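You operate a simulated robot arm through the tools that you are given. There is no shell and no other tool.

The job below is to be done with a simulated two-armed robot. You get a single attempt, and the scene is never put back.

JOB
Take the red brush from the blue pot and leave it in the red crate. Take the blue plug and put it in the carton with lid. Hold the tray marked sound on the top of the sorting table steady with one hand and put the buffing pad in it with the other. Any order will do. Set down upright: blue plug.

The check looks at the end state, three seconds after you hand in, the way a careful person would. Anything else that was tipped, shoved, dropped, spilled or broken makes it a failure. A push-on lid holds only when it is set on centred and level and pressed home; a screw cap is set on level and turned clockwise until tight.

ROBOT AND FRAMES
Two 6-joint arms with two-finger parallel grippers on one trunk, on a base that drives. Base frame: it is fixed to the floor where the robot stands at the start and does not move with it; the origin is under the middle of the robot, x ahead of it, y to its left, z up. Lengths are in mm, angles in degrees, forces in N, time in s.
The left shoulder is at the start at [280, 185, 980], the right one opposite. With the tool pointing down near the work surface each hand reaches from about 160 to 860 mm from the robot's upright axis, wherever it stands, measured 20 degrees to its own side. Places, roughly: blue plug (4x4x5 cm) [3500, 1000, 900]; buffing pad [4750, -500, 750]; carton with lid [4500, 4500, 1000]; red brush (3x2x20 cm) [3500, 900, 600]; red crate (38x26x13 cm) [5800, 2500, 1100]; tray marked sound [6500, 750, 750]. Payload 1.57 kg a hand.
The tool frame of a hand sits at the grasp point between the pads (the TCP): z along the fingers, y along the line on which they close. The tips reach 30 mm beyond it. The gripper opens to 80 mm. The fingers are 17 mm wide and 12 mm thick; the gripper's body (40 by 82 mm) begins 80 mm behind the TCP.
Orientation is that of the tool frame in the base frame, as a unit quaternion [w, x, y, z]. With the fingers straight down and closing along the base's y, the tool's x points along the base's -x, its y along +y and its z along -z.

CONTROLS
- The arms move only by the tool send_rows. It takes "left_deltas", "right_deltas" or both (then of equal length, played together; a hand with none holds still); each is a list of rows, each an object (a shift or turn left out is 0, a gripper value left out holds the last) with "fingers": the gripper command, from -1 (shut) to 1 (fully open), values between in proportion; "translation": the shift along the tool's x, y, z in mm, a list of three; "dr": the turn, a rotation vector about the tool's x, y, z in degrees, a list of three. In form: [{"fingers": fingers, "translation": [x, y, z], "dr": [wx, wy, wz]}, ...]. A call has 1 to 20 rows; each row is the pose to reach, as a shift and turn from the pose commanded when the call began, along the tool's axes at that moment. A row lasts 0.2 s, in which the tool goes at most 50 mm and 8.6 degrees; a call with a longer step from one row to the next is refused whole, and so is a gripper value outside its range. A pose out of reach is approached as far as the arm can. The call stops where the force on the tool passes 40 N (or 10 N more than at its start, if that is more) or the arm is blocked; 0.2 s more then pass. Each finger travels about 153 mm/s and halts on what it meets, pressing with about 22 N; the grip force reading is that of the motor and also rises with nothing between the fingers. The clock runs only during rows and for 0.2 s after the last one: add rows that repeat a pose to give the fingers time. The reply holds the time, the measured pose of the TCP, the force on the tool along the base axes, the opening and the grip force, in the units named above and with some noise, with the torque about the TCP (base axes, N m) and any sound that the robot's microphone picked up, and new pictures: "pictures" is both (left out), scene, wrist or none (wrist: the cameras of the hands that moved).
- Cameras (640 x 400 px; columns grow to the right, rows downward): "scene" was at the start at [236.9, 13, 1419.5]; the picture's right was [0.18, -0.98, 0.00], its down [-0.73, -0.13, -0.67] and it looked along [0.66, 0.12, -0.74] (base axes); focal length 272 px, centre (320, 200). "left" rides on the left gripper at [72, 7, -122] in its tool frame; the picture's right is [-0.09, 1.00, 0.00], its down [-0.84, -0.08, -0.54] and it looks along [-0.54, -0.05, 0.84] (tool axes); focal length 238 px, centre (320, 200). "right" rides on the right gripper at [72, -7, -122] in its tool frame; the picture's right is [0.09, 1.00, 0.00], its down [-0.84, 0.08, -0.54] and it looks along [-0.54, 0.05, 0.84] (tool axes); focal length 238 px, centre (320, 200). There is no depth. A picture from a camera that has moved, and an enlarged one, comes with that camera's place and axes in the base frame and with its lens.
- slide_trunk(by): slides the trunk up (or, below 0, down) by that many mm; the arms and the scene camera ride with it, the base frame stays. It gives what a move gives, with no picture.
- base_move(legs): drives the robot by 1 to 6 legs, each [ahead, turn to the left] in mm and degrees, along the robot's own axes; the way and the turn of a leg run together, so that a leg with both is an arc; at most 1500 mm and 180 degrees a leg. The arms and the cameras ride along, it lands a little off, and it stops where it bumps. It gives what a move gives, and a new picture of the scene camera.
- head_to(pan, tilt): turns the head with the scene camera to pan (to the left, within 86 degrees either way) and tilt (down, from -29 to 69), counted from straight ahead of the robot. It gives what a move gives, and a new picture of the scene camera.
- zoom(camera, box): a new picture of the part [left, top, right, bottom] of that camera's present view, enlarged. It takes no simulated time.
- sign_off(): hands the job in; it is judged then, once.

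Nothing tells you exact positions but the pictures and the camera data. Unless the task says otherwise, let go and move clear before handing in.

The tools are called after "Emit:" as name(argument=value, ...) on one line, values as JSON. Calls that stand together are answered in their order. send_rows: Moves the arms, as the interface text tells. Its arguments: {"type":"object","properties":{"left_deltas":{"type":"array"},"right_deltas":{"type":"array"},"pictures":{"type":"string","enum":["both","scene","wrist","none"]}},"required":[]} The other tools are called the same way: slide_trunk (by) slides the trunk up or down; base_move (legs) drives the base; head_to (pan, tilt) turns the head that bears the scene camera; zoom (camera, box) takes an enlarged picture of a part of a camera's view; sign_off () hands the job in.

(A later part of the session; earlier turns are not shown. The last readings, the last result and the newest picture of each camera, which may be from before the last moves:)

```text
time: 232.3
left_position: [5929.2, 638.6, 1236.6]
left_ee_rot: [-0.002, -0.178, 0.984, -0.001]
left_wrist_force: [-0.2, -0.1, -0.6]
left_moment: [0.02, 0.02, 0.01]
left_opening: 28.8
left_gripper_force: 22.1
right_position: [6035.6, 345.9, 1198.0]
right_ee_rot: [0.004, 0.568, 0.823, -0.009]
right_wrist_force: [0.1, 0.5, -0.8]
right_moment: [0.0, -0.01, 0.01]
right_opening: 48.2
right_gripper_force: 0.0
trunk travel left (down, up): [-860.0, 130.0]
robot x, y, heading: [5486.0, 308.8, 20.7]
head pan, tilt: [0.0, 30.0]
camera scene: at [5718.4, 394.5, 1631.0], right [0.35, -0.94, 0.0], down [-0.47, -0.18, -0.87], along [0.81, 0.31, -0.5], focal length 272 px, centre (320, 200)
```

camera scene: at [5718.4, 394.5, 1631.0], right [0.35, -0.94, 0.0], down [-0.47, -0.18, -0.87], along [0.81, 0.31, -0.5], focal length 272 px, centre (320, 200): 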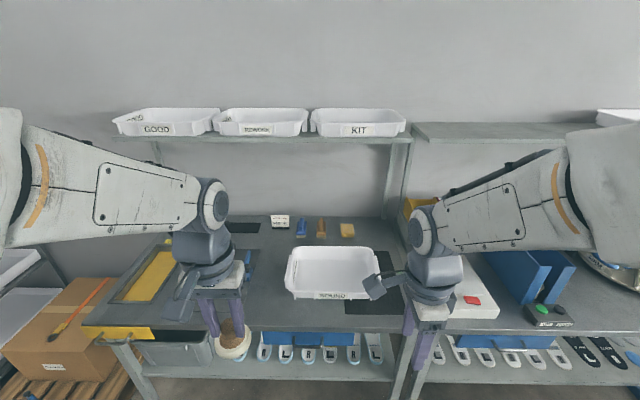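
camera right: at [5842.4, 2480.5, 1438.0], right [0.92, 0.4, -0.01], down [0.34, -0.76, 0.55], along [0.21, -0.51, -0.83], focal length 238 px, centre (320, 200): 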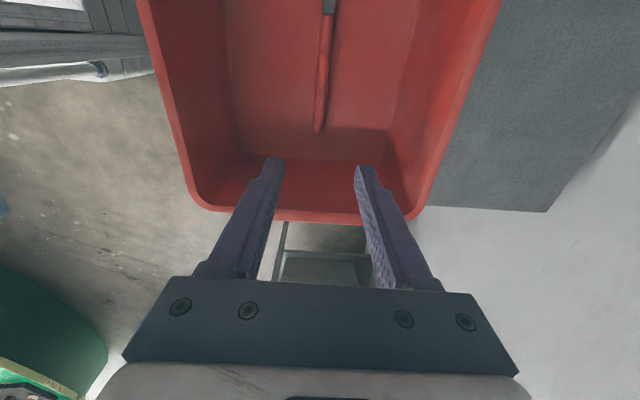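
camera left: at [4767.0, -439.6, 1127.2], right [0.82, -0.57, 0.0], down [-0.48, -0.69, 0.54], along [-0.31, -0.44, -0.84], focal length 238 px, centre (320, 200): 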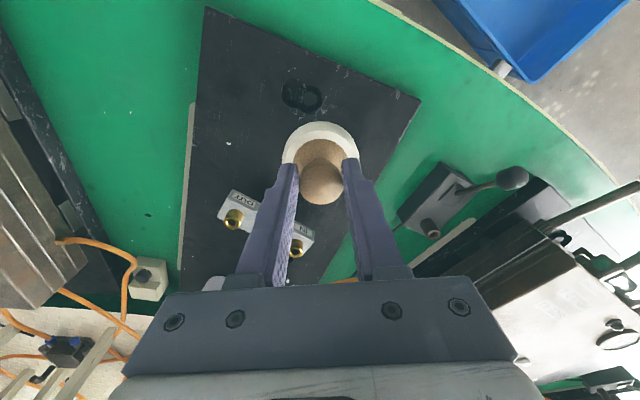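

The tray is squarely ahead: centre ≈ (6499, 642), tabletop z≈810, upper shelf well behind it. I'll drive 380 mm forward and re-measure.

Emit:
base_move(legs=[[380, 0]])

Emit:
head_to(pan=0, tilt=50)

Emit:
zoom(camera="right", box=[0, 0, 640, 400])

Emit:
zoom(camera="left", box=[0, 0, 640, 400])

```text
time: 234.7
left_position: [6285.1, 772.9, 1237.3]
left_ee_rot: [-0.002, -0.178, 0.984, -0.001]
left_wrist_force: [-0.2, 0.3, -0.5]
left_moment: [-0.01, 0.03, -0.02]
left_opening: 28.9
left_gripper_force: 21.7
right_position: [6391.9, 480.6, 1198.6]
right_ee_rot: [0.003, 0.568, 0.823, -0.009]
right_wrist_force: [-0.2, -1.3, 0.1]
right_moment: [0.02, 0.01, 0.02]
right_opening: 48.0
right_gripper_force: 0.0
trunk travel left (down, up): [-860.0, 130.0]
robot x, y, heading: [5842.9, 441.5, 20.6]
head pan, tilt: [0.0, 30.0]
camera scene: at [6073.6, 528.6, 1631.1], right [0.35, -0.94, 0.0], down [-0.47, -0.18, -0.87], along [0.81, 0.31, -0.5], focal length 272 px, centre (320, 200)
```

scene: 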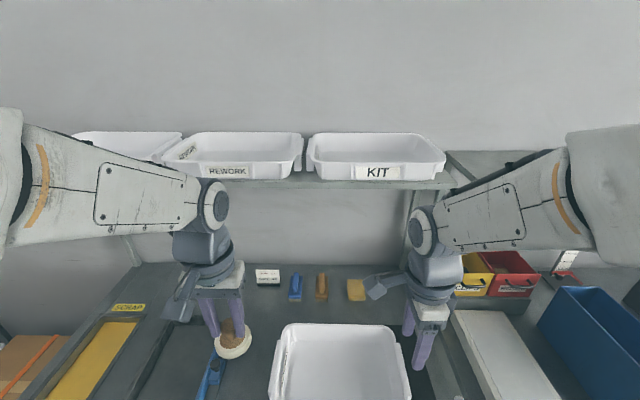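

```text
time: 235.6
left_position: [6284.7, 772.5, 1236.3]
left_ee_rot: [-0.002, -0.177, 0.984, 0.0]
left_wrist_force: [-0.7, 0.4, -0.5]
left_moment: [0.01, 0.0, 0.01]
left_opening: 28.9
left_gripper_force: 21.6
right_position: [6393.2, 480.6, 1200.2]
right_ee_rot: [0.004, 0.569, 0.822, -0.008]
right_wrist_force: [-0.7, 0.8, 0.8]
right_moment: [0.0, 0.02, 0.03]
right_opening: 47.8
right_gripper_force: 0.1
trunk travel left (down, up): [-860.0, 130.0]
robot x, y, heading: [5839.8, 437.3, 20.5]
head pan, tilt: [0.0, 50.0]
camera scene: at [6061.4, 524.0, 1601.6], right [0.35, -0.94, 0.0], down [-0.72, -0.27, -0.64], along [0.6, 0.23, -0.77], focal length 272 px, centre (320, 200)
```

scene: 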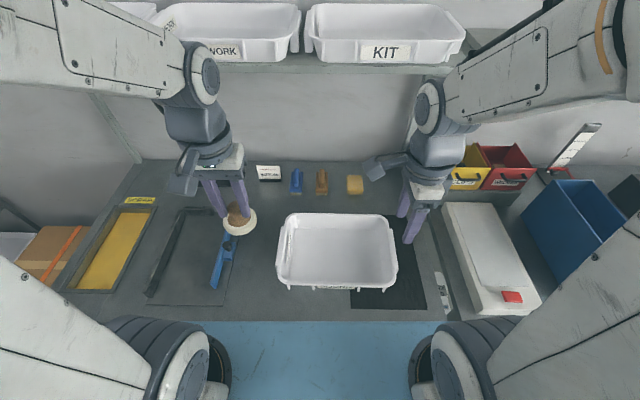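

```text
1.00 times, centred on (320, 200) of right (not enlarged: the box is as wide or as high as the picture)
camera zoom: at [6360.7, 548.7, 1319.1], right [0.9, 0.44, -0.01], down [0.37, -0.74, 0.55], along [0.23, -0.5, -0.83], focal length 238 px, centre (320, 200)
```

zoom: 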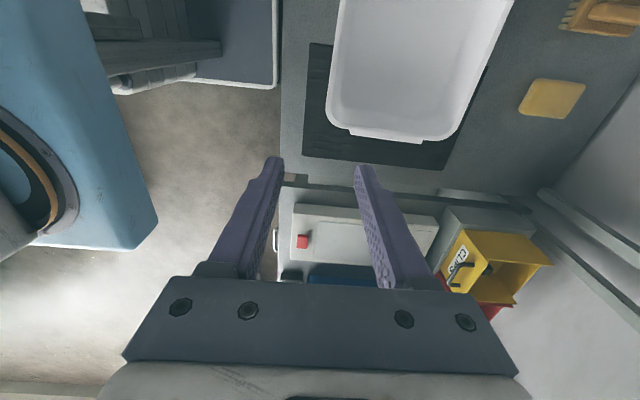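

```text
1.00 times, centred on (320, 200) of left (not enlarged: the box is as wide or as high as the picture)
camera zoom: at [6217.8, 754.1, 1357.7], right [-0.26, 0.96, 0.0], down [0.81, 0.22, 0.54], along [0.52, 0.14, -0.84], focal length 238 px, centre (320, 200)
```

zoom: 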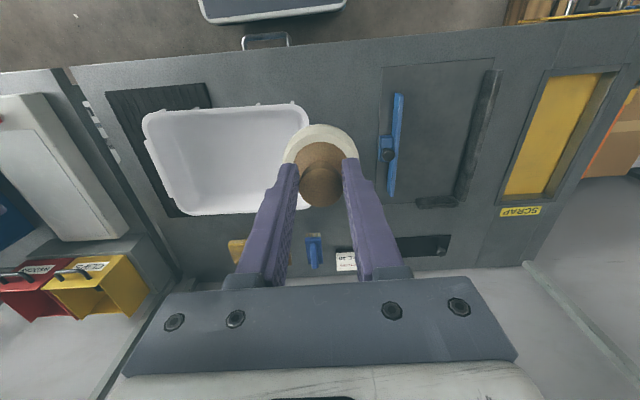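

Very clear views of the tray from all cameras. Zooming the head view for the rim corners.

Emit:
zoom(camera="scene", box=[240, 200, 432, 320])

Emit:
zoom(camera="left", box=[100, 60, 340, 210])

Emit:
zoom(camera="right", box=[260, 0, 540, 175])

```text
3.33 times, centred on (336, 260) of scene
camera zoom: at [6061.4, 524.0, 1601.6], right [0.35, -0.94, 0.0], down [-0.72, -0.27, -0.64], along [0.6, 0.23, -0.77], focal length 905 px, centre (267, 0)
```

zoom: 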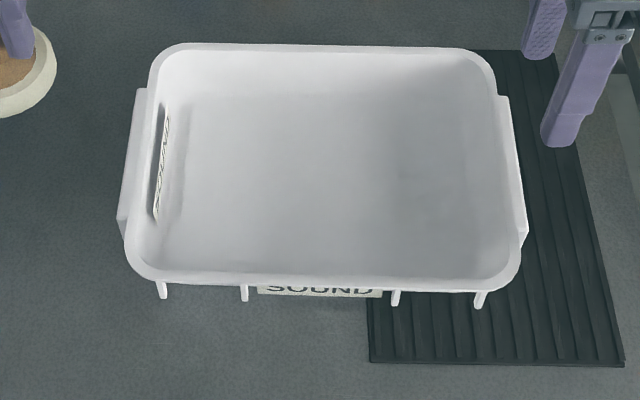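

```text
2.67 times, centred on (220, 135) of left
camera zoom: at [6217.8, 754.1, 1357.7], right [-0.26, 0.96, 0.0], down [0.81, 0.22, 0.54], along [0.52, 0.14, -0.84], focal length 636 px, centre (587, 373)
```

zoom: 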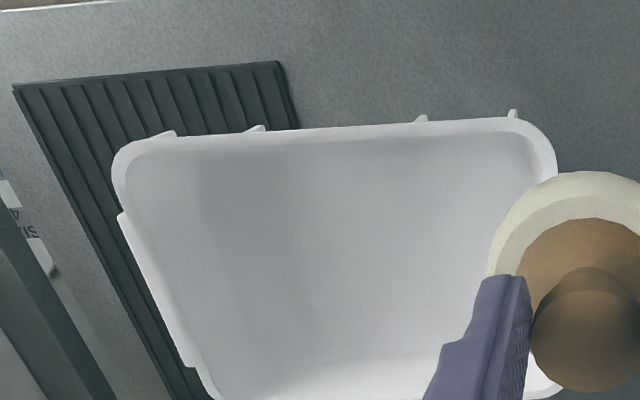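

```text
2.29 times, centred on (400, 88) of right
camera zoom: at [6360.7, 548.7, 1319.1], right [0.9, 0.44, -0.01], down [0.37, -0.74, 0.55], along [0.23, -0.5, -0.83], focal length 545 px, centre (137, 457)
```

zoom: 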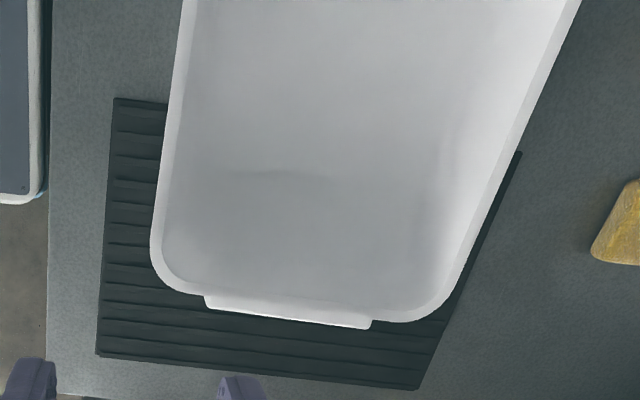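

Rim corners found: tray rim z≈860, centre ≈ (6483, 627), front wall crossing (6398, 496). With the right hand I'll straddle the front wall right of the label, between two ribs. Moving above that spot first.

Emit:
send_rows(right_deltas=[{"translation": [9, 9, 30], "fingers": 0.2}, {"translation": [17, 18, 75]}, {"translation": [17, 18, 120]}, {"translation": [17, 18, 165]}, {"translation": [17, 18, 210]}, {"translation": [17, 18, 250]}, {"translation": [17, 18, 270]}, {"translation": [17, 18, 270]}], pictures="both")

Emit:
zoom(camera="scene", box=[300, 220, 460, 320])

Emit:
zoom(camera="right", box=[200, 60, 440, 210])

```text
time: 237.4
left_position: [6286.5, 773.0, 1235.3]
left_ee_rot: [-0.002, -0.177, 0.984, 0.0]
left_wrist_force: [0.3, 0.3, 0.1]
left_moment: [-0.01, 0.02, 0.0]
left_opening: 29.0
left_gripper_force: 21.7
right_position: [6407.4, 509.9, 939.5]
right_ee_rot: [-0.019, 0.568, 0.823, -0.01]
right_wrist_force: [-0.7, 0.2, -0.3]
right_moment: [-0.02, -0.02, 0.02]
right_opening: 48.1
right_gripper_force: 0.0
right hand out of reach, approached as far as the arm can: row 6, 7, 8
trunk travel left (down, up): [-860.0, 130.0]
robot x, y, heading: [5839.9, 441.1, 20.7]
head pan, tilt: [0.0, 50.0]
camera scene: at [6061.3, 523.9, 1601.5], right [0.35, -0.94, 0.0], down [-0.72, -0.27, -0.64], along [0.6, 0.23, -0.77], focal length 272 px, centre (320, 200)
camera right: at [6381.0, 576.4, 1061.7], right [0.9, 0.44, -0.03], down [0.39, -0.76, 0.52], along [0.2, -0.48, -0.85], focal length 238 px, centre (320, 200)
```

scene: 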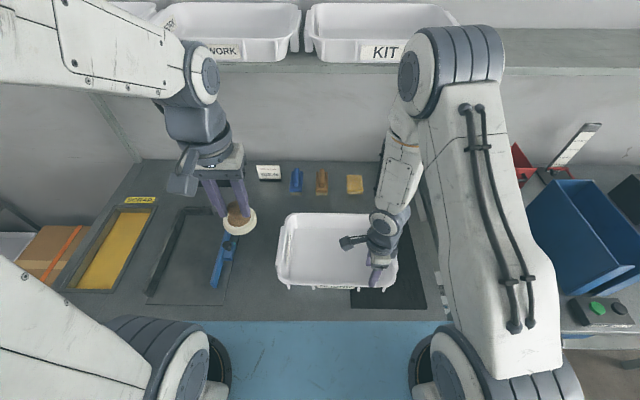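
right: 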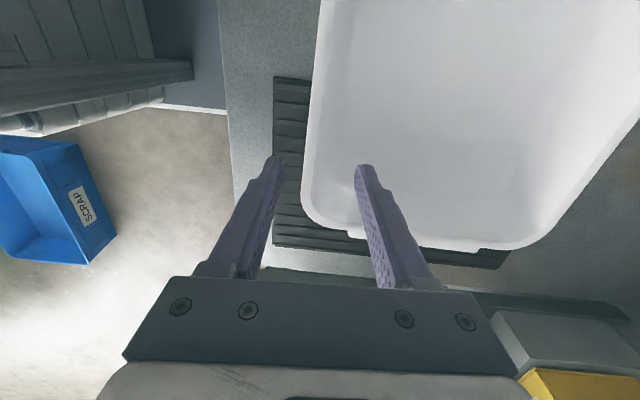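

```text
4.00 times, centred on (380, 270) of scene
camera zoom: at [6061.3, 523.9, 1601.5], right [0.35, -0.94, 0.0], down [-0.72, -0.27, -0.64], along [0.6, 0.23, -0.77], focal length 1086 px, centre (80, -80)
```

zoom: 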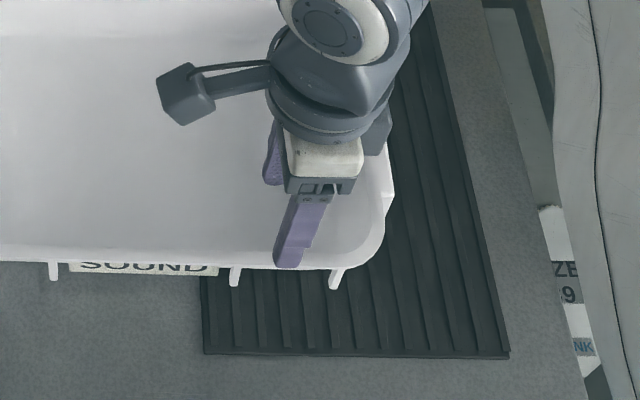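

```text
2.67 times, centred on (320, 135) of right
camera zoom: at [6381.0, 576.4, 1061.7], right [0.9, 0.44, -0.03], down [0.39, -0.76, 0.52], along [0.2, -0.48, -0.85], focal length 636 px, centre (320, 373)
```

zoom: 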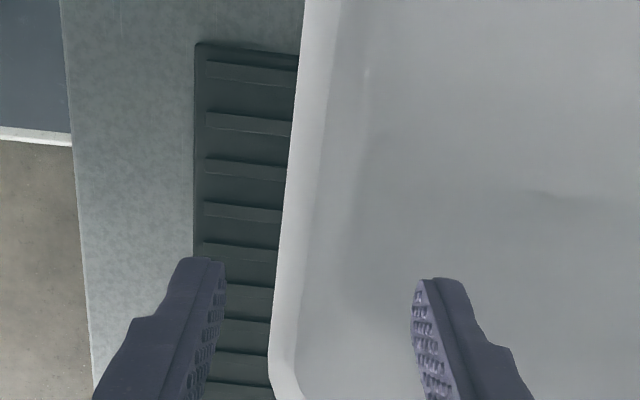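

The arm hit a joint limit at this height. I'll raise the right hand, lower the trunk 130 mm for a better arm posture, and re-approach.

Emit:
send_rows(right_deltas=[{"translation": [0, 0, -45]}, {"translation": [0, 0, -90]}, {"translation": [0, 0, -135]}, {"translation": [0, 0, -175]}, {"translation": [0, 0, -175]}], pictures="none")

Emit:
slide_trunk(by=-130)

Emit:
zoom(camera="right", box=[0, 0, 640, 400])

Emit:
zoom(camera="scene", box=[0, 0, 640, 400])

```text
time: 238.6
left_position: [6284.2, 773.3, 1237.0]
left_ee_rot: [-0.003, -0.179, 0.984, 0.0]
left_wrist_force: [-0.6, -0.1, -0.7]
left_moment: [0.0, 0.01, 0.04]
left_opening: 28.8
left_gripper_force: 21.5
right_position: [6403.0, 502.2, 1104.2]
right_ee_rot: [0.004, 0.568, 0.823, -0.008]
right_wrist_force: [0.8, -0.5, 0.1]
right_moment: [-0.02, -0.02, -0.01]
right_opening: 48.1
right_gripper_force: 0.0
right hand out of reach, approached as far as the arm can: row 1
trunk travel left (down, up): [-860.0, 130.0]
robot x, y, heading: [5840.6, 441.3, 20.8]
head pan, tilt: [0.0, 50.0]
```

```text
time: 240.2
left_position: [6284.7, 773.8, 1107.4]
left_ee_rot: [-0.003, -0.178, 0.984, 0.0]
left_wrist_force: [0.3, -0.2, 0.3]
left_moment: [0.03, -0.01, -0.01]
left_opening: 28.8
left_gripper_force: 22.0
right_position: [6404.8, 502.7, 973.2]
right_ee_rot: [0.004, 0.568, 0.823, -0.008]
right_wrist_force: [0.5, 0.2, 0.4]
right_moment: [0.01, 0.03, 0.0]
right_opening: 48.0
right_gripper_force: 0.0
trunk travel left (down, up): [-730.0, 260.0]
robot x, y, heading: [5836.5, 439.8, 20.6]
head pan, tilt: [0.0, 50.0]
```

```text
1.00 times, centred on (320, 200) of right (not enlarged: the box is as wide or as high as the picture)
camera zoom: at [6372.0, 571.3, 1093.7], right [0.9, 0.44, -0.01], down [0.37, -0.74, 0.55], along [0.23, -0.5, -0.83], focal length 238 px, centre (320, 200)
```

zoom: 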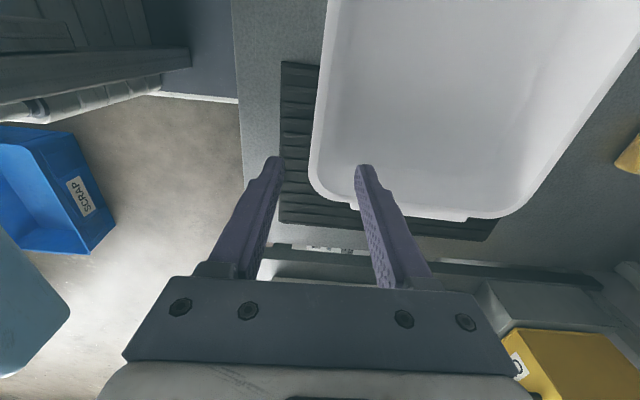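

```text
1.00 times, centred on (320, 200) of scene (not enlarged: the box is as wide or as high as the picture)
camera zoom: at [6061.2, 523.9, 1471.6], right [0.35, -0.94, 0.0], down [-0.72, -0.27, -0.64], along [0.6, 0.23, -0.77], focal length 272 px, centre (320, 200)
```

zoom: 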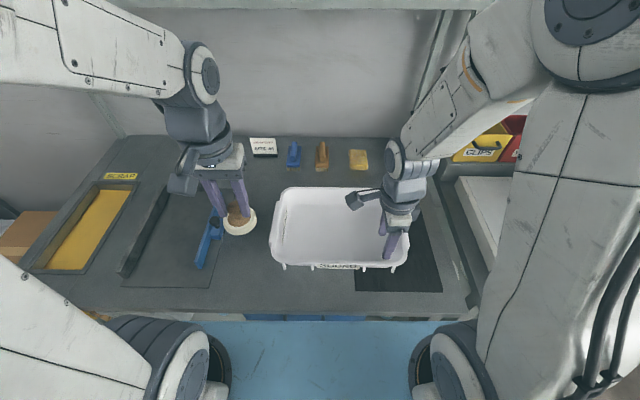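

Posture is better now. Zooming on the right wrist view to align the fingers with the front wall.

Emit:
zoom(camera="right", box=[240, 60, 440, 185])

Emit:
zoom(camera="scene", box=[320, 180, 448, 280])

```text
3.20 times, centred on (340, 122) of right
camera zoom: at [6372.0, 571.3, 1093.7], right [0.9, 0.44, -0.01], down [0.37, -0.74, 0.55], along [0.23, -0.5, -0.83], focal length 763 px, centre (256, 448)
```

zoom: 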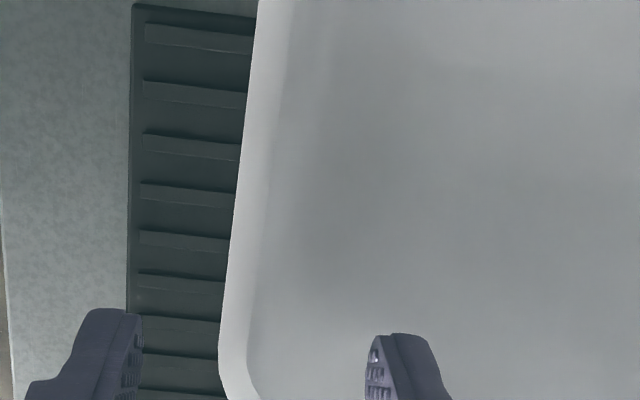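

```text
4.00 times, centred on (384, 230) of scene
camera zoom: at [6061.2, 523.9, 1471.6], right [0.35, -0.94, 0.0], down [-0.72, -0.27, -0.64], along [0.6, 0.23, -0.77], focal length 1086 px, centre (64, 80)
```

zoom: 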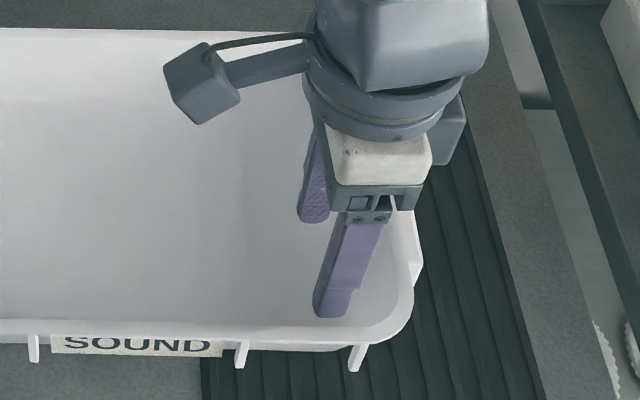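

Offset of 5 mm found; correcting while descending around the wall.

Emit:
send_rows(right_deltas=[{"translation": [1, -4, 20]}, {"translation": [1, -4, 50]}, {"translation": [1, -4, 80]}, {"translation": [1, -4, 80]}], pictures="wrist")

Emit:
zoom(camera="right", box=[220, 80, 420, 205])

Emit:
zoom(camera="scene", box=[320, 190, 448, 290])

```text
time: 241.2
left_position: [6285.3, 773.1, 1106.5]
left_ee_rot: [-0.003, -0.178, 0.984, -0.001]
left_wrist_force: [0.7, -0.6, 0.4]
left_moment: [0.0, 0.01, 0.01]
left_opening: 28.9
left_gripper_force: 22.0
right_position: [6400.0, 500.4, 894.1]
right_ee_rot: [0.003, 0.569, 0.822, -0.007]
right_wrist_force: [-0.1, -0.3, -0.2]
right_moment: [-0.02, 0.03, 0.0]
right_opening: 48.1
right_gripper_force: 0.0
trunk travel left (down, up): [-730.0, 260.0]
robot x, y, heading: [5840.4, 440.6, 20.9]
head pan, tilt: [0.0, 50.0]
camera right: at [6367.6, 569.0, 1014.6], right [0.9, 0.44, -0.01], down [0.37, -0.75, 0.55], along [0.24, -0.5, -0.83], focal length 238 px, centre (320, 200)
```

right: 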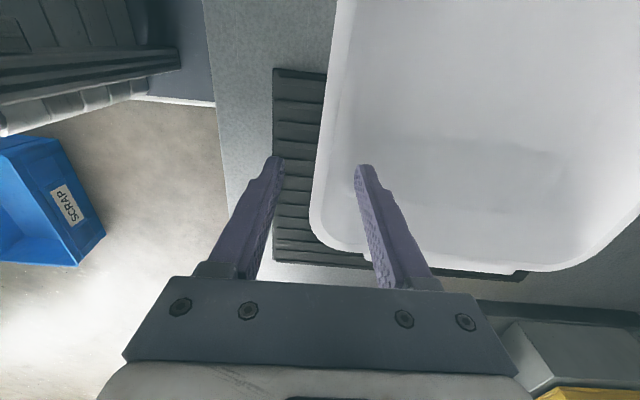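

```text
3.20 times, centred on (320, 142) of right
camera zoom: at [6367.6, 569.0, 1014.6], right [0.9, 0.44, -0.01], down [0.37, -0.75, 0.55], along [0.24, -0.5, -0.83], focal length 763 px, centre (320, 384)
```

zoom: 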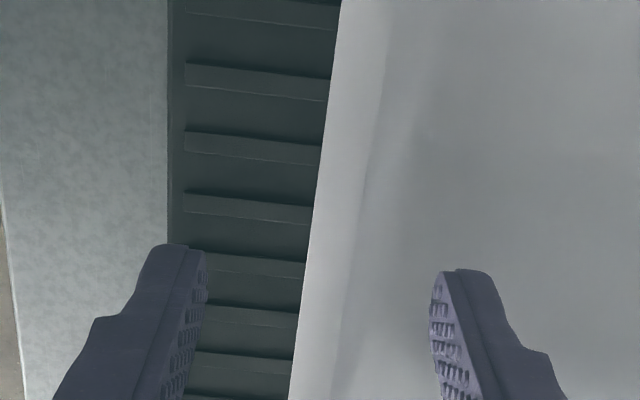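

```text
4.00 times, centred on (384, 240) of scene
camera zoom: at [6061.5, 524.0, 1471.5], right [0.35, -0.94, 0.0], down [-0.72, -0.27, -0.64], along [0.6, 0.23, -0.77], focal length 1086 px, centre (64, 40)
```

zoom: 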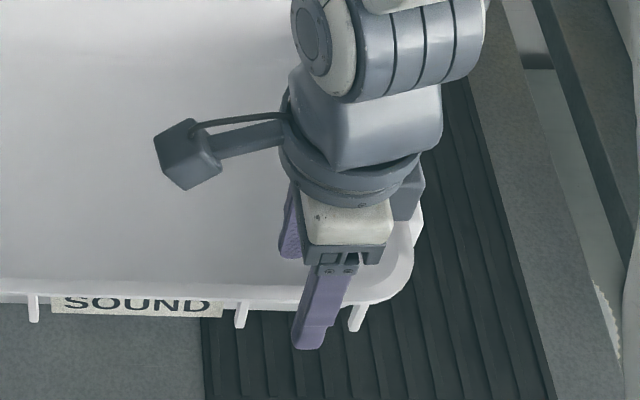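

The fingers straddle the wall between ribs, centred. Going down the rest and closing gently to hold the tray.

Emit:
send_rows(right_deltas=[{"translation": [0, 0, 14]}, {"translation": [0, 0, 27]}, {"translation": [0, 0, 27], "fingers": 0.0}, {"translation": [0, 0, 27], "fingers": -0.3}, {"translation": [0, 0, 27], "fingers": -0.6}, {"translation": [0, 0, 27], "fingers": -1}, {"translation": [0, 0, 27], "fingers": -1}, {"translation": [0, 0, 27], "fingers": -1}], pictures="wrist")

Emit:
zoom(camera="scene", box=[250, 180, 442, 300])

```text
time: 242.9
left_position: [6284.6, 773.6, 1107.5]
left_ee_rot: [-0.002, -0.178, 0.984, 0.0]
left_wrist_force: [0.3, 0.5, -0.1]
left_moment: [0.02, 0.02, -0.02]
left_opening: 28.7
left_gripper_force: 22.5
right_position: [6399.9, 500.3, 867.8]
right_ee_rot: [0.005, 0.569, 0.822, -0.008]
right_wrist_force: [3.2, 0.2, 2.3]
right_moment: [0.39, -0.63, -0.4]
right_opening: 9.6
right_gripper_force: 21.8
trunk travel left (down, up): [-730.0, 260.0]
robot x, y, heading: [5839.5, 439.5, 20.4]
head pan, tilt: [0.0, 50.0]
camera right: at [6367.2, 568.3, 987.2], right [0.9, 0.44, -0.01], down [0.37, -0.75, 0.55], along [0.24, -0.5, -0.83], focal length 238 px, centre (320, 200)
```

right: 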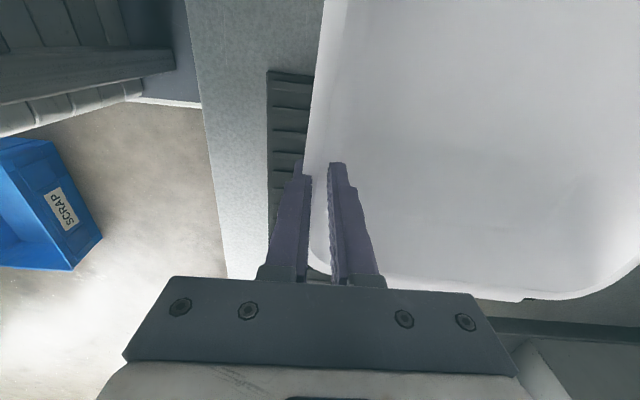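

```text
3.33 times, centred on (346, 240) of scene
camera zoom: at [6061.3, 523.9, 1471.5], right [0.35, -0.94, 0.0], down [-0.72, -0.27, -0.64], along [0.6, 0.23, -0.77], focal length 905 px, centre (233, 67)
```

zoom: 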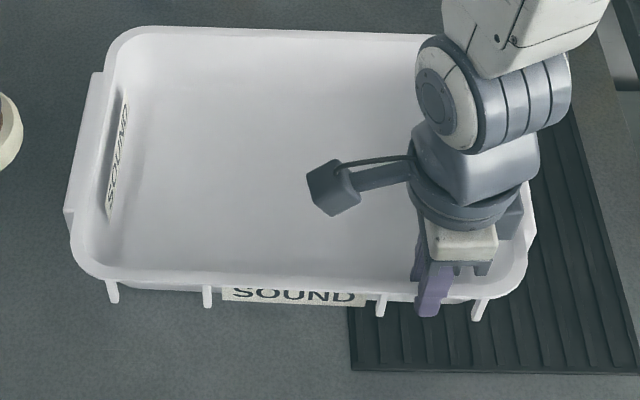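

The tray is held: right fingers closed on its wall (9.6 mm), forces small. Now the left hand carries the pad over the tray's left half.

Emit:
send_rows(left_deltas=[{"translation": [-30, -25, 0]}, {"translation": [-60, -50, 0]}, {"translation": [-90, -75, 0]}, {"translation": [-120, -100, 0]}, {"translation": [-152, -127, 0]}, {"translation": [-152, -127, 40]}, {"translation": [-152, -127, 80]}, {"translation": [-152, -127, 80]}], pictures="both")

Emit:
zoom(camera="scene", box=[220, 160, 444, 300])

```text
time: 244.8
left_position: [6470.3, 704.2, 1026.6]
left_ee_rot: [-0.003, -0.178, 0.984, -0.001]
left_wrist_force: [-0.6, 0.0, -1.0]
left_moment: [0.03, 0.0, 0.0]
left_opening: 28.8
left_gripper_force: 22.0
right_position: [6398.7, 499.9, 866.9]
right_ee_rot: [0.003, 0.569, 0.822, -0.009]
right_wrist_force: [0.1, -1.6, 5.0]
right_moment: [0.32, -0.58, -0.39]
right_opening: 9.8
right_gripper_force: 22.3
trunk travel left (down, up): [-730.0, 260.0]
robot x, y, heading: [5840.2, 441.6, 20.7]
head pan, tilt: [0.0, 50.0]
camera scene: at [6061.1, 523.8, 1471.5], right [0.35, -0.94, 0.0], down [-0.72, -0.27, -0.64], along [0.6, 0.23, -0.77], focal length 272 px, centre (320, 200)
camera left: at [6403.2, 685.8, 1146.9], right [-0.26, 0.96, 0.0], down [0.81, 0.22, 0.54], along [0.52, 0.14, -0.84], focal length 238 px, centre (320, 200)
```

scene: 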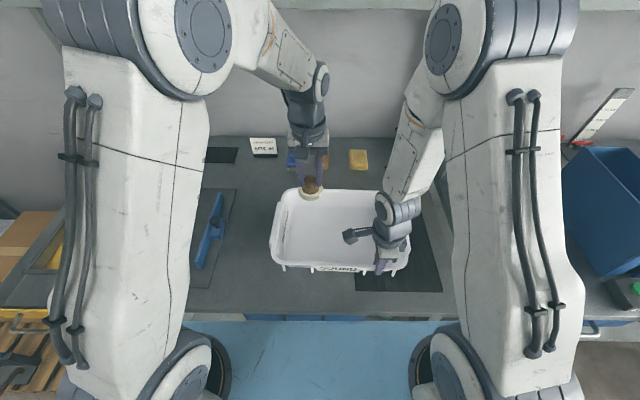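
left: 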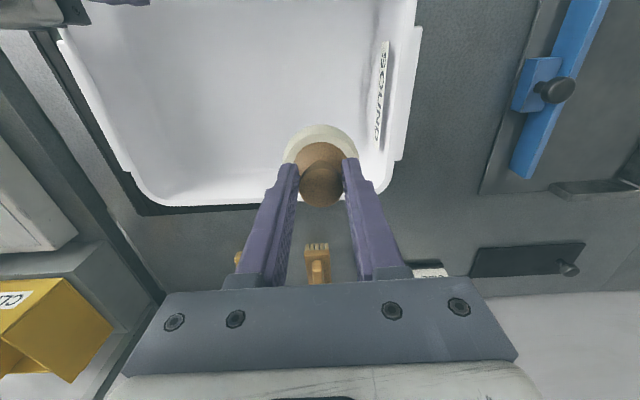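

```text
2.86 times, centred on (332, 230) of scene
camera zoom: at [6061.1, 523.8, 1471.5], right [0.35, -0.94, 0.0], down [-0.72, -0.27, -0.64], along [0.6, 0.23, -0.77], focal length 776 px, centre (286, 114)
```

zoom: 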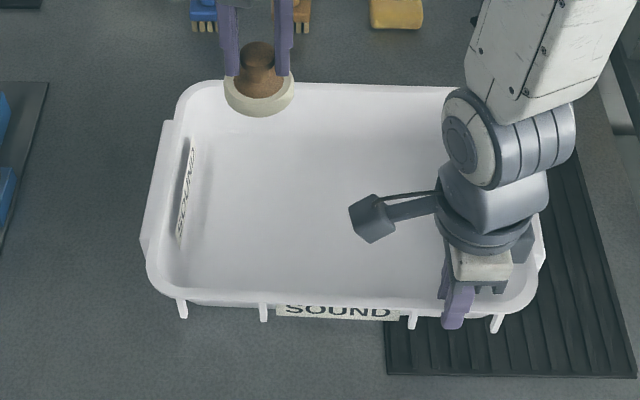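

Position over the tray is good — inside all walls with room to spare. Shifting 12 mm inward and lowering toward the tray floor.

Emit:
send_rows(left_deltas=[{"translation": [5, -12, 30]}, {"translation": [5, -12, 65]}, {"translation": [5, -12, 95]}, {"translation": [5, -12, 118]}, {"translation": [5, -12, 118]}], pictures="wrist")

Emit:
zoom(camera="scene", box=[220, 160, 444, 300])

```text
time: 245.9
left_position: [6469.9, 694.7, 908.2]
left_ee_rot: [-0.002, -0.178, 0.984, 0.0]
left_wrist_force: [0.4, 0.4, -1.0]
left_moment: [-0.01, -0.01, -0.01]
left_opening: 29.1
left_gripper_force: 21.9
right_position: [6398.5, 499.8, 866.9]
right_ee_rot: [0.003, 0.568, 0.823, -0.009]
right_wrist_force: [-0.9, -2.5, 4.6]
right_moment: [0.23, -0.57, -0.39]
right_opening: 10.0
right_gripper_force: 21.9
trunk travel left (down, up): [-730.0, 260.0]
robot x, y, heading: [5841.8, 438.7, 20.8]
head pan, tilt: [0.0, 50.0]
camera left: at [6402.6, 675.6, 1028.7], right [-0.26, 0.96, 0.0], down [0.81, 0.22, 0.54], along [0.52, 0.14, -0.84], focal length 238 px, centre (320, 200)
```

left: 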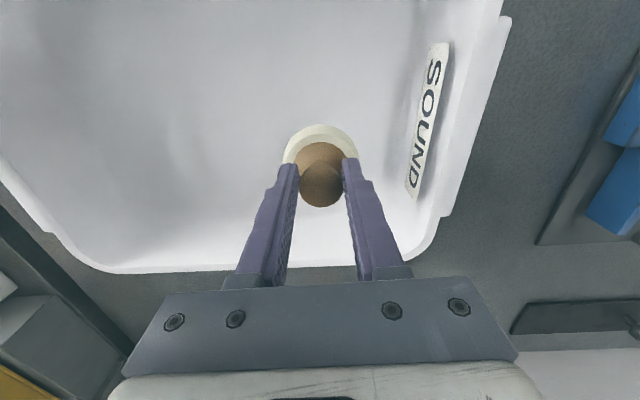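

```text
2.86 times, centred on (332, 230) of scene
camera zoom: at [6061.1, 523.8, 1471.5], right [0.35, -0.94, 0.0], down [-0.72, -0.27, -0.64], along [0.6, 0.23, -0.77], focal length 776 px, centre (286, 114)
```

zoom: 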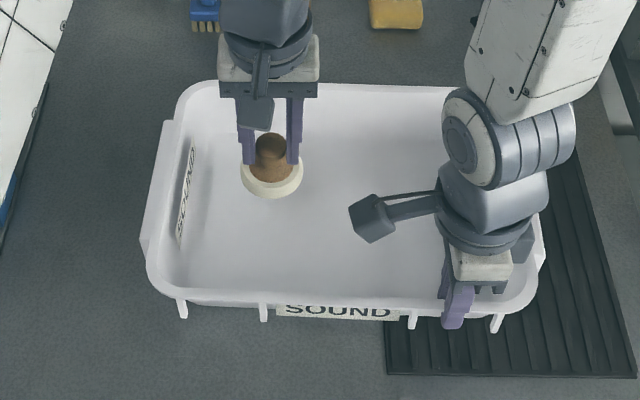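

The pad is low inside the tray. Lowering in small steps until it touches.

Emit:
send_rows(left_deltas=[{"translation": [0, 0, 8]}, {"translation": [0, 0, 16]}, {"translation": [0, 0, 16]}], pictures="none")

```text
time: 246.8
left_position: [6471.3, 695.2, 891.9]
left_ee_rot: [-0.003, -0.178, 0.984, 0.0]
left_wrist_force: [0.3, -0.2, -1.4]
left_moment: [0.0, -0.01, 0.01]
left_opening: 28.9
left_gripper_force: 21.9
right_position: [6399.0, 499.6, 867.1]
right_ee_rot: [0.004, 0.568, 0.823, -0.009]
right_wrist_force: [-0.9, -3.1, 3.5]
right_moment: [0.17, -0.57, -0.38]
right_opening: 10.0
right_gripper_force: 22.3
trunk travel left (down, up): [-730.0, 260.0]
robot x, y, heading: [5841.9, 443.1, 20.6]
head pan, tilt: [0.0, 50.0]
```

Emit:
send_rows(left_deltas=[{"translation": [0, 0, 5]}, {"translation": [0, 0, 10]}, {"translation": [0, 0, 10]}], pictures="none")

Emit:
zoom(camera="scene", box=[240, 170, 368, 250])

```text
time: 247.6
left_position: [6471.1, 693.8, 880.5]
left_ee_rot: [-0.002, -0.178, 0.984, 0.0]
left_wrist_force: [-0.6, -0.3, -1.6]
left_moment: [0.02, -0.01, 0.02]
left_opening: 28.9
left_gripper_force: 21.7
right_position: [6397.7, 500.1, 867.6]
right_ee_rot: [0.004, 0.568, 0.823, -0.009]
right_wrist_force: [0.0, -2.9, 4.4]
right_moment: [0.18, -0.6, -0.39]
right_opening: 9.7
right_gripper_force: 21.4
trunk travel left (down, up): [-730.0, 260.0]
robot x, y, heading: [5843.8, 442.2, 20.9]
head pan, tilt: [0.0, 50.0]
```

```text
5.00 times, centred on (304, 210) of scene
camera zoom: at [6061.2, 523.8, 1471.5], right [0.35, -0.94, 0.0], down [-0.72, -0.27, -0.64], along [0.6, 0.23, -0.77], focal length 1358 px, centre (400, 150)
```

zoom: 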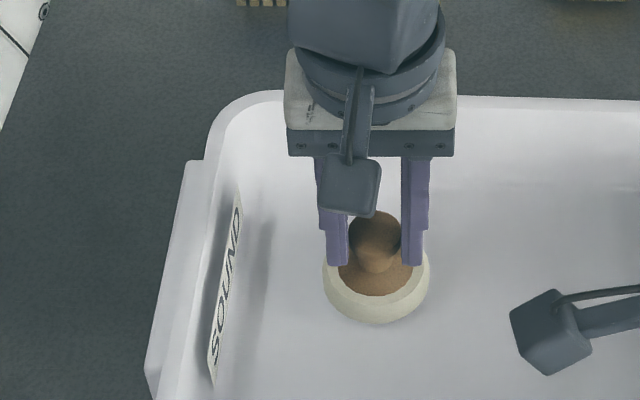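

Still free. Continuing.

Emit:
send_rows(left_deltas=[{"translation": [0, 0, 4]}, {"translation": [0, 0, 8]}, {"translation": [0, 0, 8]}], pictures="none")

```text
time: 248.3
left_position: [6470.4, 693.2, 873.1]
left_ee_rot: [-0.002, -0.178, 0.984, -0.001]
left_wrist_force: [-0.7, -0.7, 1.1]
left_moment: [-0.04, 0.01, -0.02]
left_opening: 29.0
left_gripper_force: 22.6
right_position: [6399.0, 497.8, 867.2]
right_ee_rot: [0.005, 0.569, 0.822, -0.008]
right_wrist_force: [-0.2, -2.2, 3.3]
right_moment: [-0.01, -0.64, -0.4]
right_opening: 9.9
right_gripper_force: 21.8
trunk travel left (down, up): [-730.0, 260.0]
robot x, y, heading: [5840.0, 443.0, 20.7]
head pan, tilt: [0.0, 50.0]
```

A slight force change — contact is starting. Two more millimetres.

Emit:
send_rows(left_deltas=[{"translation": [0, 0, 2]}, {"translation": [0, 0, 2]}], pictures="none")

```text
time: 248.9
left_position: [6470.4, 693.5, 872.8]
left_ee_rot: [-0.002, -0.178, 0.984, 0.0]
left_wrist_force: [-6.2, 4.7, 18.3]
left_moment: [-0.04, 0.06, 0.02]
left_opening: 28.9
left_gripper_force: 22.0
right_position: [6399.5, 499.0, 868.0]
right_ee_rot: [0.004, 0.569, 0.822, -0.008]
right_wrist_force: [4.1, -2.5, 0.7]
right_moment: [0.17, -0.68, -0.35]
right_opening: 9.8
right_gripper_force: 21.9
trunk travel left (down, up): [-730.0, 260.0]
robot x, y, heading: [5836.9, 439.0, 20.6]
head pan, tilt: [0.0, 50.0]
```

The pad sits on the tray floor (18 N). Easing up 2 mm and opening the left hand, then rising straight up while the right still holds the tray.

Emit:
send_rows(left_deltas=[{"translation": [0, 0, -2]}, {"translation": [0, 0, -2]}, {"translation": [0, 0, -2], "fingers": -0.1}, {"translation": [0, 0, -2], "fingers": 0.1}, {"translation": [0, 0, -2], "fingers": 0.3}, {"translation": [0, 0, -2], "fingers": 0.3}], pictures="wrist")

Emit:
zoom(camera="scene", box=[240, 170, 368, 250])

```text
time: 250.3
left_position: [6471.0, 693.7, 873.3]
left_ee_rot: [-0.003, -0.177, 0.984, -0.001]
left_wrist_force: [0.2, -0.3, -0.1]
left_moment: [-0.01, 0.01, 0.0]
left_opening: 51.8
left_gripper_force: 0.0
right_position: [6398.5, 499.3, 868.9]
right_ee_rot: [0.004, 0.569, 0.822, -0.008]
right_wrist_force: [0.8, -1.7, 7.9]
right_moment: [0.35, -0.55, -0.33]
right_opening: 9.7
right_gripper_force: 22.3
trunk travel left (down, up): [-730.0, 260.0]
robot x, y, heading: [5838.7, 442.2, 20.7]
head pan, tilt: [0.0, 50.0]
camera left: at [6403.0, 675.0, 995.0], right [-0.26, 0.96, 0.0], down [0.81, 0.22, 0.54], along [0.52, 0.14, -0.84], focal length 238 px, centre (320, 200)
```

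left: 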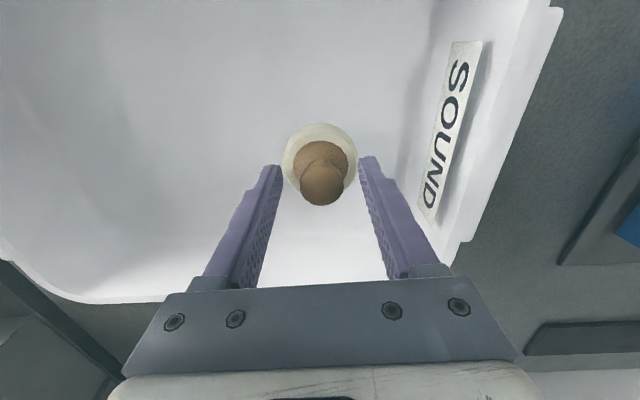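

```text
5.00 times, centred on (304, 210) of scene
camera zoom: at [6061.1, 523.8, 1471.6], right [0.35, -0.94, 0.0], down [-0.72, -0.27, -0.64], along [0.6, 0.23, -0.77], focal length 1358 px, centre (400, 150)
```

zoom: 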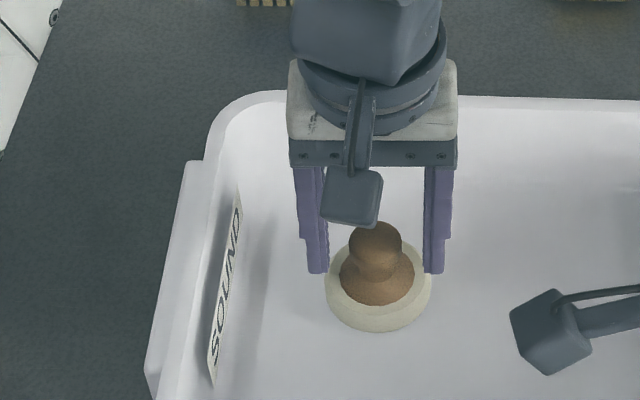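

The pad stands free in the tray. Raising the left hand and withdrawing it to its side.

Emit:
send_rows(left_deltas=[{"translation": [0, 0, -25]}, {"translation": [0, 0, -65]}, {"translation": [0, 0, -105]}, {"translation": [0, 0, -150]}, {"translation": [0, 0, -190]}, {"translation": [20, 35, -200]}, {"translation": [45, 70, -210]}, {"translation": [75, 100, -220]}, {"translation": [110, 125, -230]}, {"translation": [150, 140, -230]}, {"translation": [150, 140, -230]}], pictures="scene")

Emit:
zoom(camera="scene", box=[220, 160, 444, 300])

```text
time: 252.8
left_position: [6282.3, 771.4, 1104.4]
left_ee_rot: [-0.003, -0.178, 0.984, 0.0]
left_wrist_force: [0.4, -1.0, -0.4]
left_moment: [0.02, -0.02, 0.02]
left_opening: 51.9
left_gripper_force: 0.0
right_position: [6398.2, 500.1, 867.3]
right_ee_rot: [0.003, 0.568, 0.823, -0.009]
right_wrist_force: [-0.7, -0.6, 5.2]
right_moment: [0.32, -0.59, -0.35]
right_opening: 10.0
right_gripper_force: 22.1
trunk travel left (down, up): [-730.0, 260.0]
robot x, y, heading: [5840.9, 441.9, 20.4]
head pan, tilt: [0.0, 50.0]
camera scene: at [6061.1, 523.8, 1471.6], right [0.35, -0.94, 0.0], down [-0.72, -0.27, -0.64], along [0.6, 0.23, -0.77], focal length 272 px, centre (320, 200)
```

scene: 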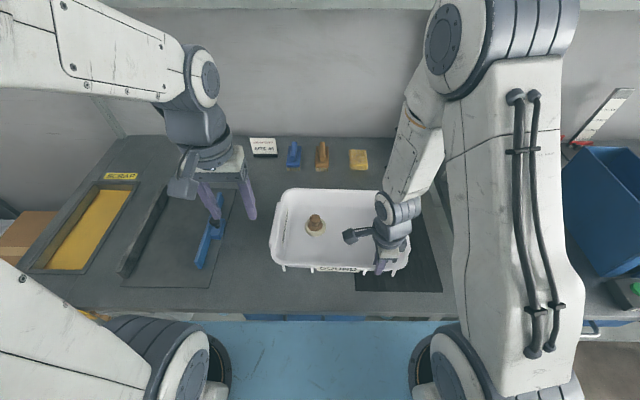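

```text
2.86 times, centred on (332, 230) of scene
camera zoom: at [6061.1, 523.8, 1471.6], right [0.35, -0.94, 0.0], down [-0.72, -0.27, -0.64], along [0.6, 0.23, -0.77], focal length 776 px, centre (286, 114)
```

zoom: 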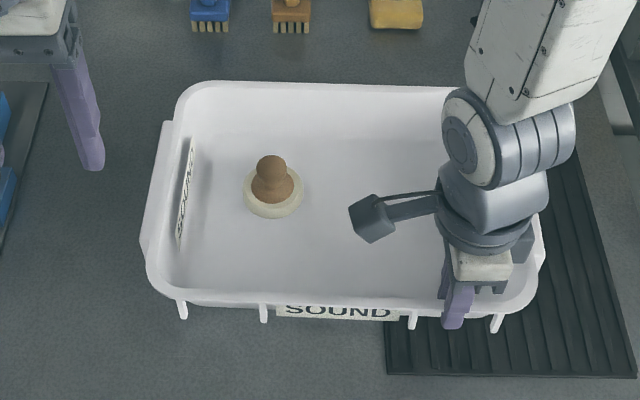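

Pad in place. Now the right hand opens gently, letting the tray rest, and lifts away.

Emit:
send_rows(right_deltas=[{"fingers": -0.6}, {"fingers": -0.3}, {"fingers": 0.0}, {"fingers": 0.2}, {"fingers": 0.2}, {"translation": [0, 0, -20]}, {"translation": [0, 0, -50]}, {"translation": [0, 0, -90]}, {"translation": [0, 0, -135]}, {"translation": [0, 0, -180]}, {"translation": [0, 0, -220]}, {"translation": [0, 0, -220]}], pictures="both")

Emit:
zoom(camera="scene", box=[220, 160, 444, 300])

```text
time: 255.3
left_position: [6283.2, 769.8, 1105.4]
left_ee_rot: [-0.003, -0.178, 0.984, 0.001]
left_wrist_force: [-0.8, -0.2, -0.8]
left_moment: [0.04, -0.02, 0.02]
left_opening: 52.0
left_gripper_force: 0.1
right_position: [6398.1, 505.3, 1086.8]
right_ee_rot: [0.003, 0.568, 0.823, -0.009]
right_wrist_force: [-1.0, 0.0, 0.2]
right_moment: [0.0, -0.02, -0.02]
right_opening: 48.1
right_gripper_force: 0.1
trunk travel left (down, up): [-730.0, 260.0]
robot x, y, heading: [5839.5, 441.1, 20.4]
head pan, tilt: [0.0, 50.0]
camera scene: at [6061.1, 523.8, 1471.5], right [0.35, -0.94, 0.0], down [-0.72, -0.27, -0.64], along [0.6, 0.23, -0.77], focal length 272 px, centre (320, 200)
camera right: at [6365.9, 573.3, 1206.5], right [0.9, 0.44, -0.01], down [0.37, -0.74, 0.55], along [0.23, -0.5, -0.83], focal length 238 px, centre (320, 200)
```

scene: 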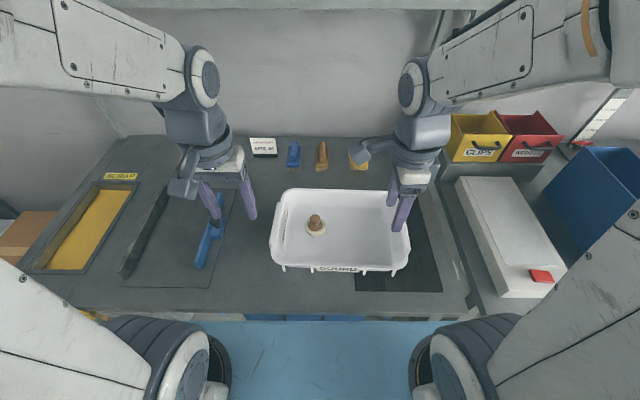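
right: 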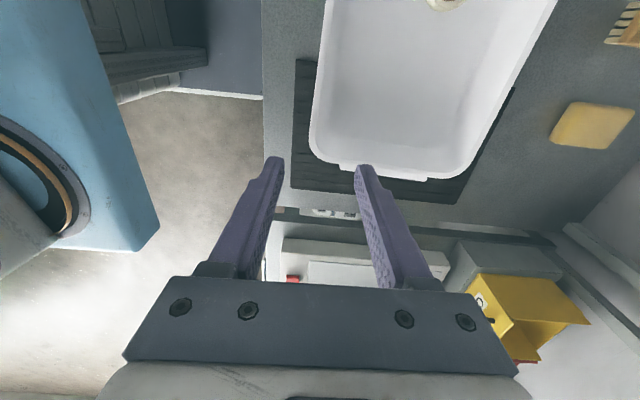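

```text
2.86 times, centred on (332, 230) of scene
camera zoom: at [6061.1, 523.8, 1471.5], right [0.35, -0.94, 0.0], down [-0.72, -0.27, -0.64], along [0.6, 0.23, -0.77], focal length 776 px, centre (286, 114)
```

zoom: 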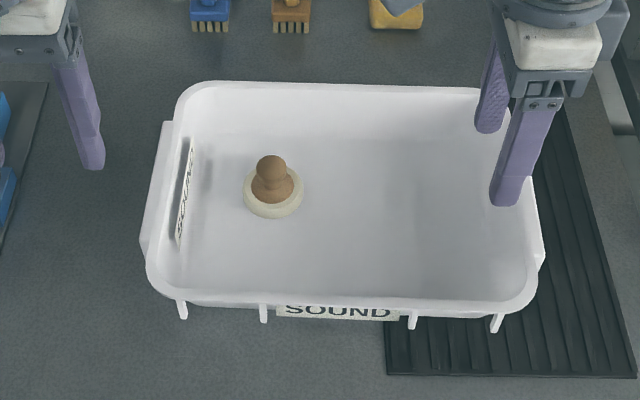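

All three items are placed and both hands are free. I'll back off a little along the way I came and take a last look around, including the shelf I touched.

Emit:
base_move(legs=[[-300, 0]])

Emit:
zoom(camera="scene", box=[200, 40, 440, 190])

Emit:
slide_trunk(by=250)

Emit:
head_to(pan=80, tilt=15)

```text
time: 257.4
left_position: [6000.3, 664.5, 1104.5]
left_ee_rot: [-0.003, -0.176, 0.984, -0.001]
left_wrist_force: [-0.3, 0.7, 0.1]
left_moment: [-0.01, -0.03, -0.01]
left_opening: 51.9
left_gripper_force: 0.0
right_position: [6114.1, 396.9, 1085.3]
right_ee_rot: [0.004, 0.569, 0.822, -0.009]
right_wrist_force: [0.2, 1.3, -0.1]
right_moment: [0.02, 0.03, -0.02]
right_opening: 48.3
right_gripper_force: 0.1
trunk travel left (down, up): [-730.0, 260.0]
robot x, y, heading: [5557.8, 336.2, 20.4]
head pan, tilt: [0.0, 50.0]
camera scene: at [5778.3, 417.2, 1471.5], right [0.35, -0.94, 0.0], down [-0.72, -0.27, -0.64], along [0.6, 0.23, -0.77], focal length 272 px, centre (320, 200)
```

scene: 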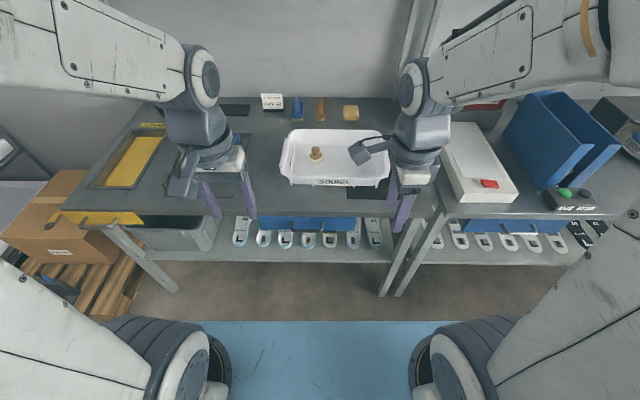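

```text
2.67 times, centred on (320, 115) of scene
camera zoom: at [5778.3, 417.2, 1471.5], right [0.35, -0.94, 0.0], down [-0.72, -0.27, -0.64], along [0.6, 0.23, -0.77], focal length 724 px, centre (320, 427)
```

zoom: 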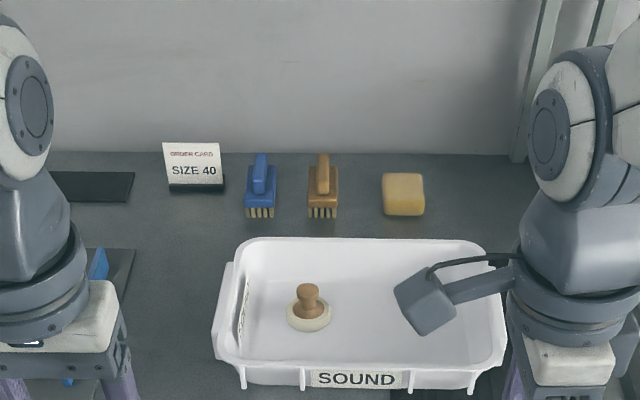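

```text
time: 260.0
left_position: [6000.2, 663.7, 1355.0]
left_ee_rot: [-0.002, -0.177, 0.984, 0.0]
left_wrist_force: [0.0, -0.1, 0.0]
left_moment: [0.01, 0.03, 0.0]
left_opening: 51.7
left_gripper_force: 0.1
right_position: [6113.4, 396.9, 1336.5]
right_ee_rot: [0.003, 0.568, 0.823, -0.008]
right_wrist_force: [0.0, 0.7, 0.5]
right_moment: [0.0, 0.01, -0.02]
right_opening: 48.0
right_gripper_force: 0.0
trunk travel left (down, up): [-980.0, 10.0]
robot x, y, heading: [5553.7, 332.8, 20.2]
head pan, tilt: [0.0, 50.0]
```

```text
time: 261.5
left_position: [6001.4, 664.0, 1353.7]
left_ee_rot: [-0.002, -0.176, 0.984, -0.001]
left_wrist_force: [0.5, -0.9, 0.2]
left_moment: [0.02, -0.01, 0.02]
left_opening: 52.2
left_gripper_force: 0.0
right_position: [6114.1, 397.1, 1335.9]
right_ee_rot: [0.003, 0.569, 0.822, -0.008]
right_wrist_force: [0.3, 0.2, -1.0]
right_moment: [0.02, 0.0, 0.01]
right_opening: 48.1
right_gripper_force: 0.1
trunk travel left (down, up): [-980.0, 10.0]
robot x, y, heading: [5556.5, 339.3, 20.5]
head pan, tilt: [80.0, 15.0]
camera scene: at [5688.9, 481.9, 1775.2], right [0.98, 0.18, 0.0], down [0.05, -0.25, -0.97], along [-0.18, 0.95, -0.26], focal length 272 px, centre (320, 200)
```

scene: 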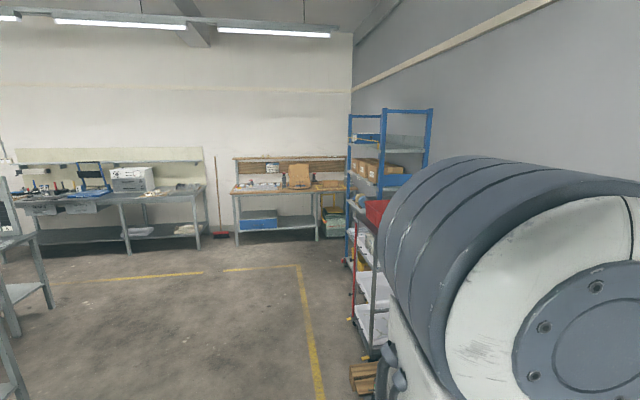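

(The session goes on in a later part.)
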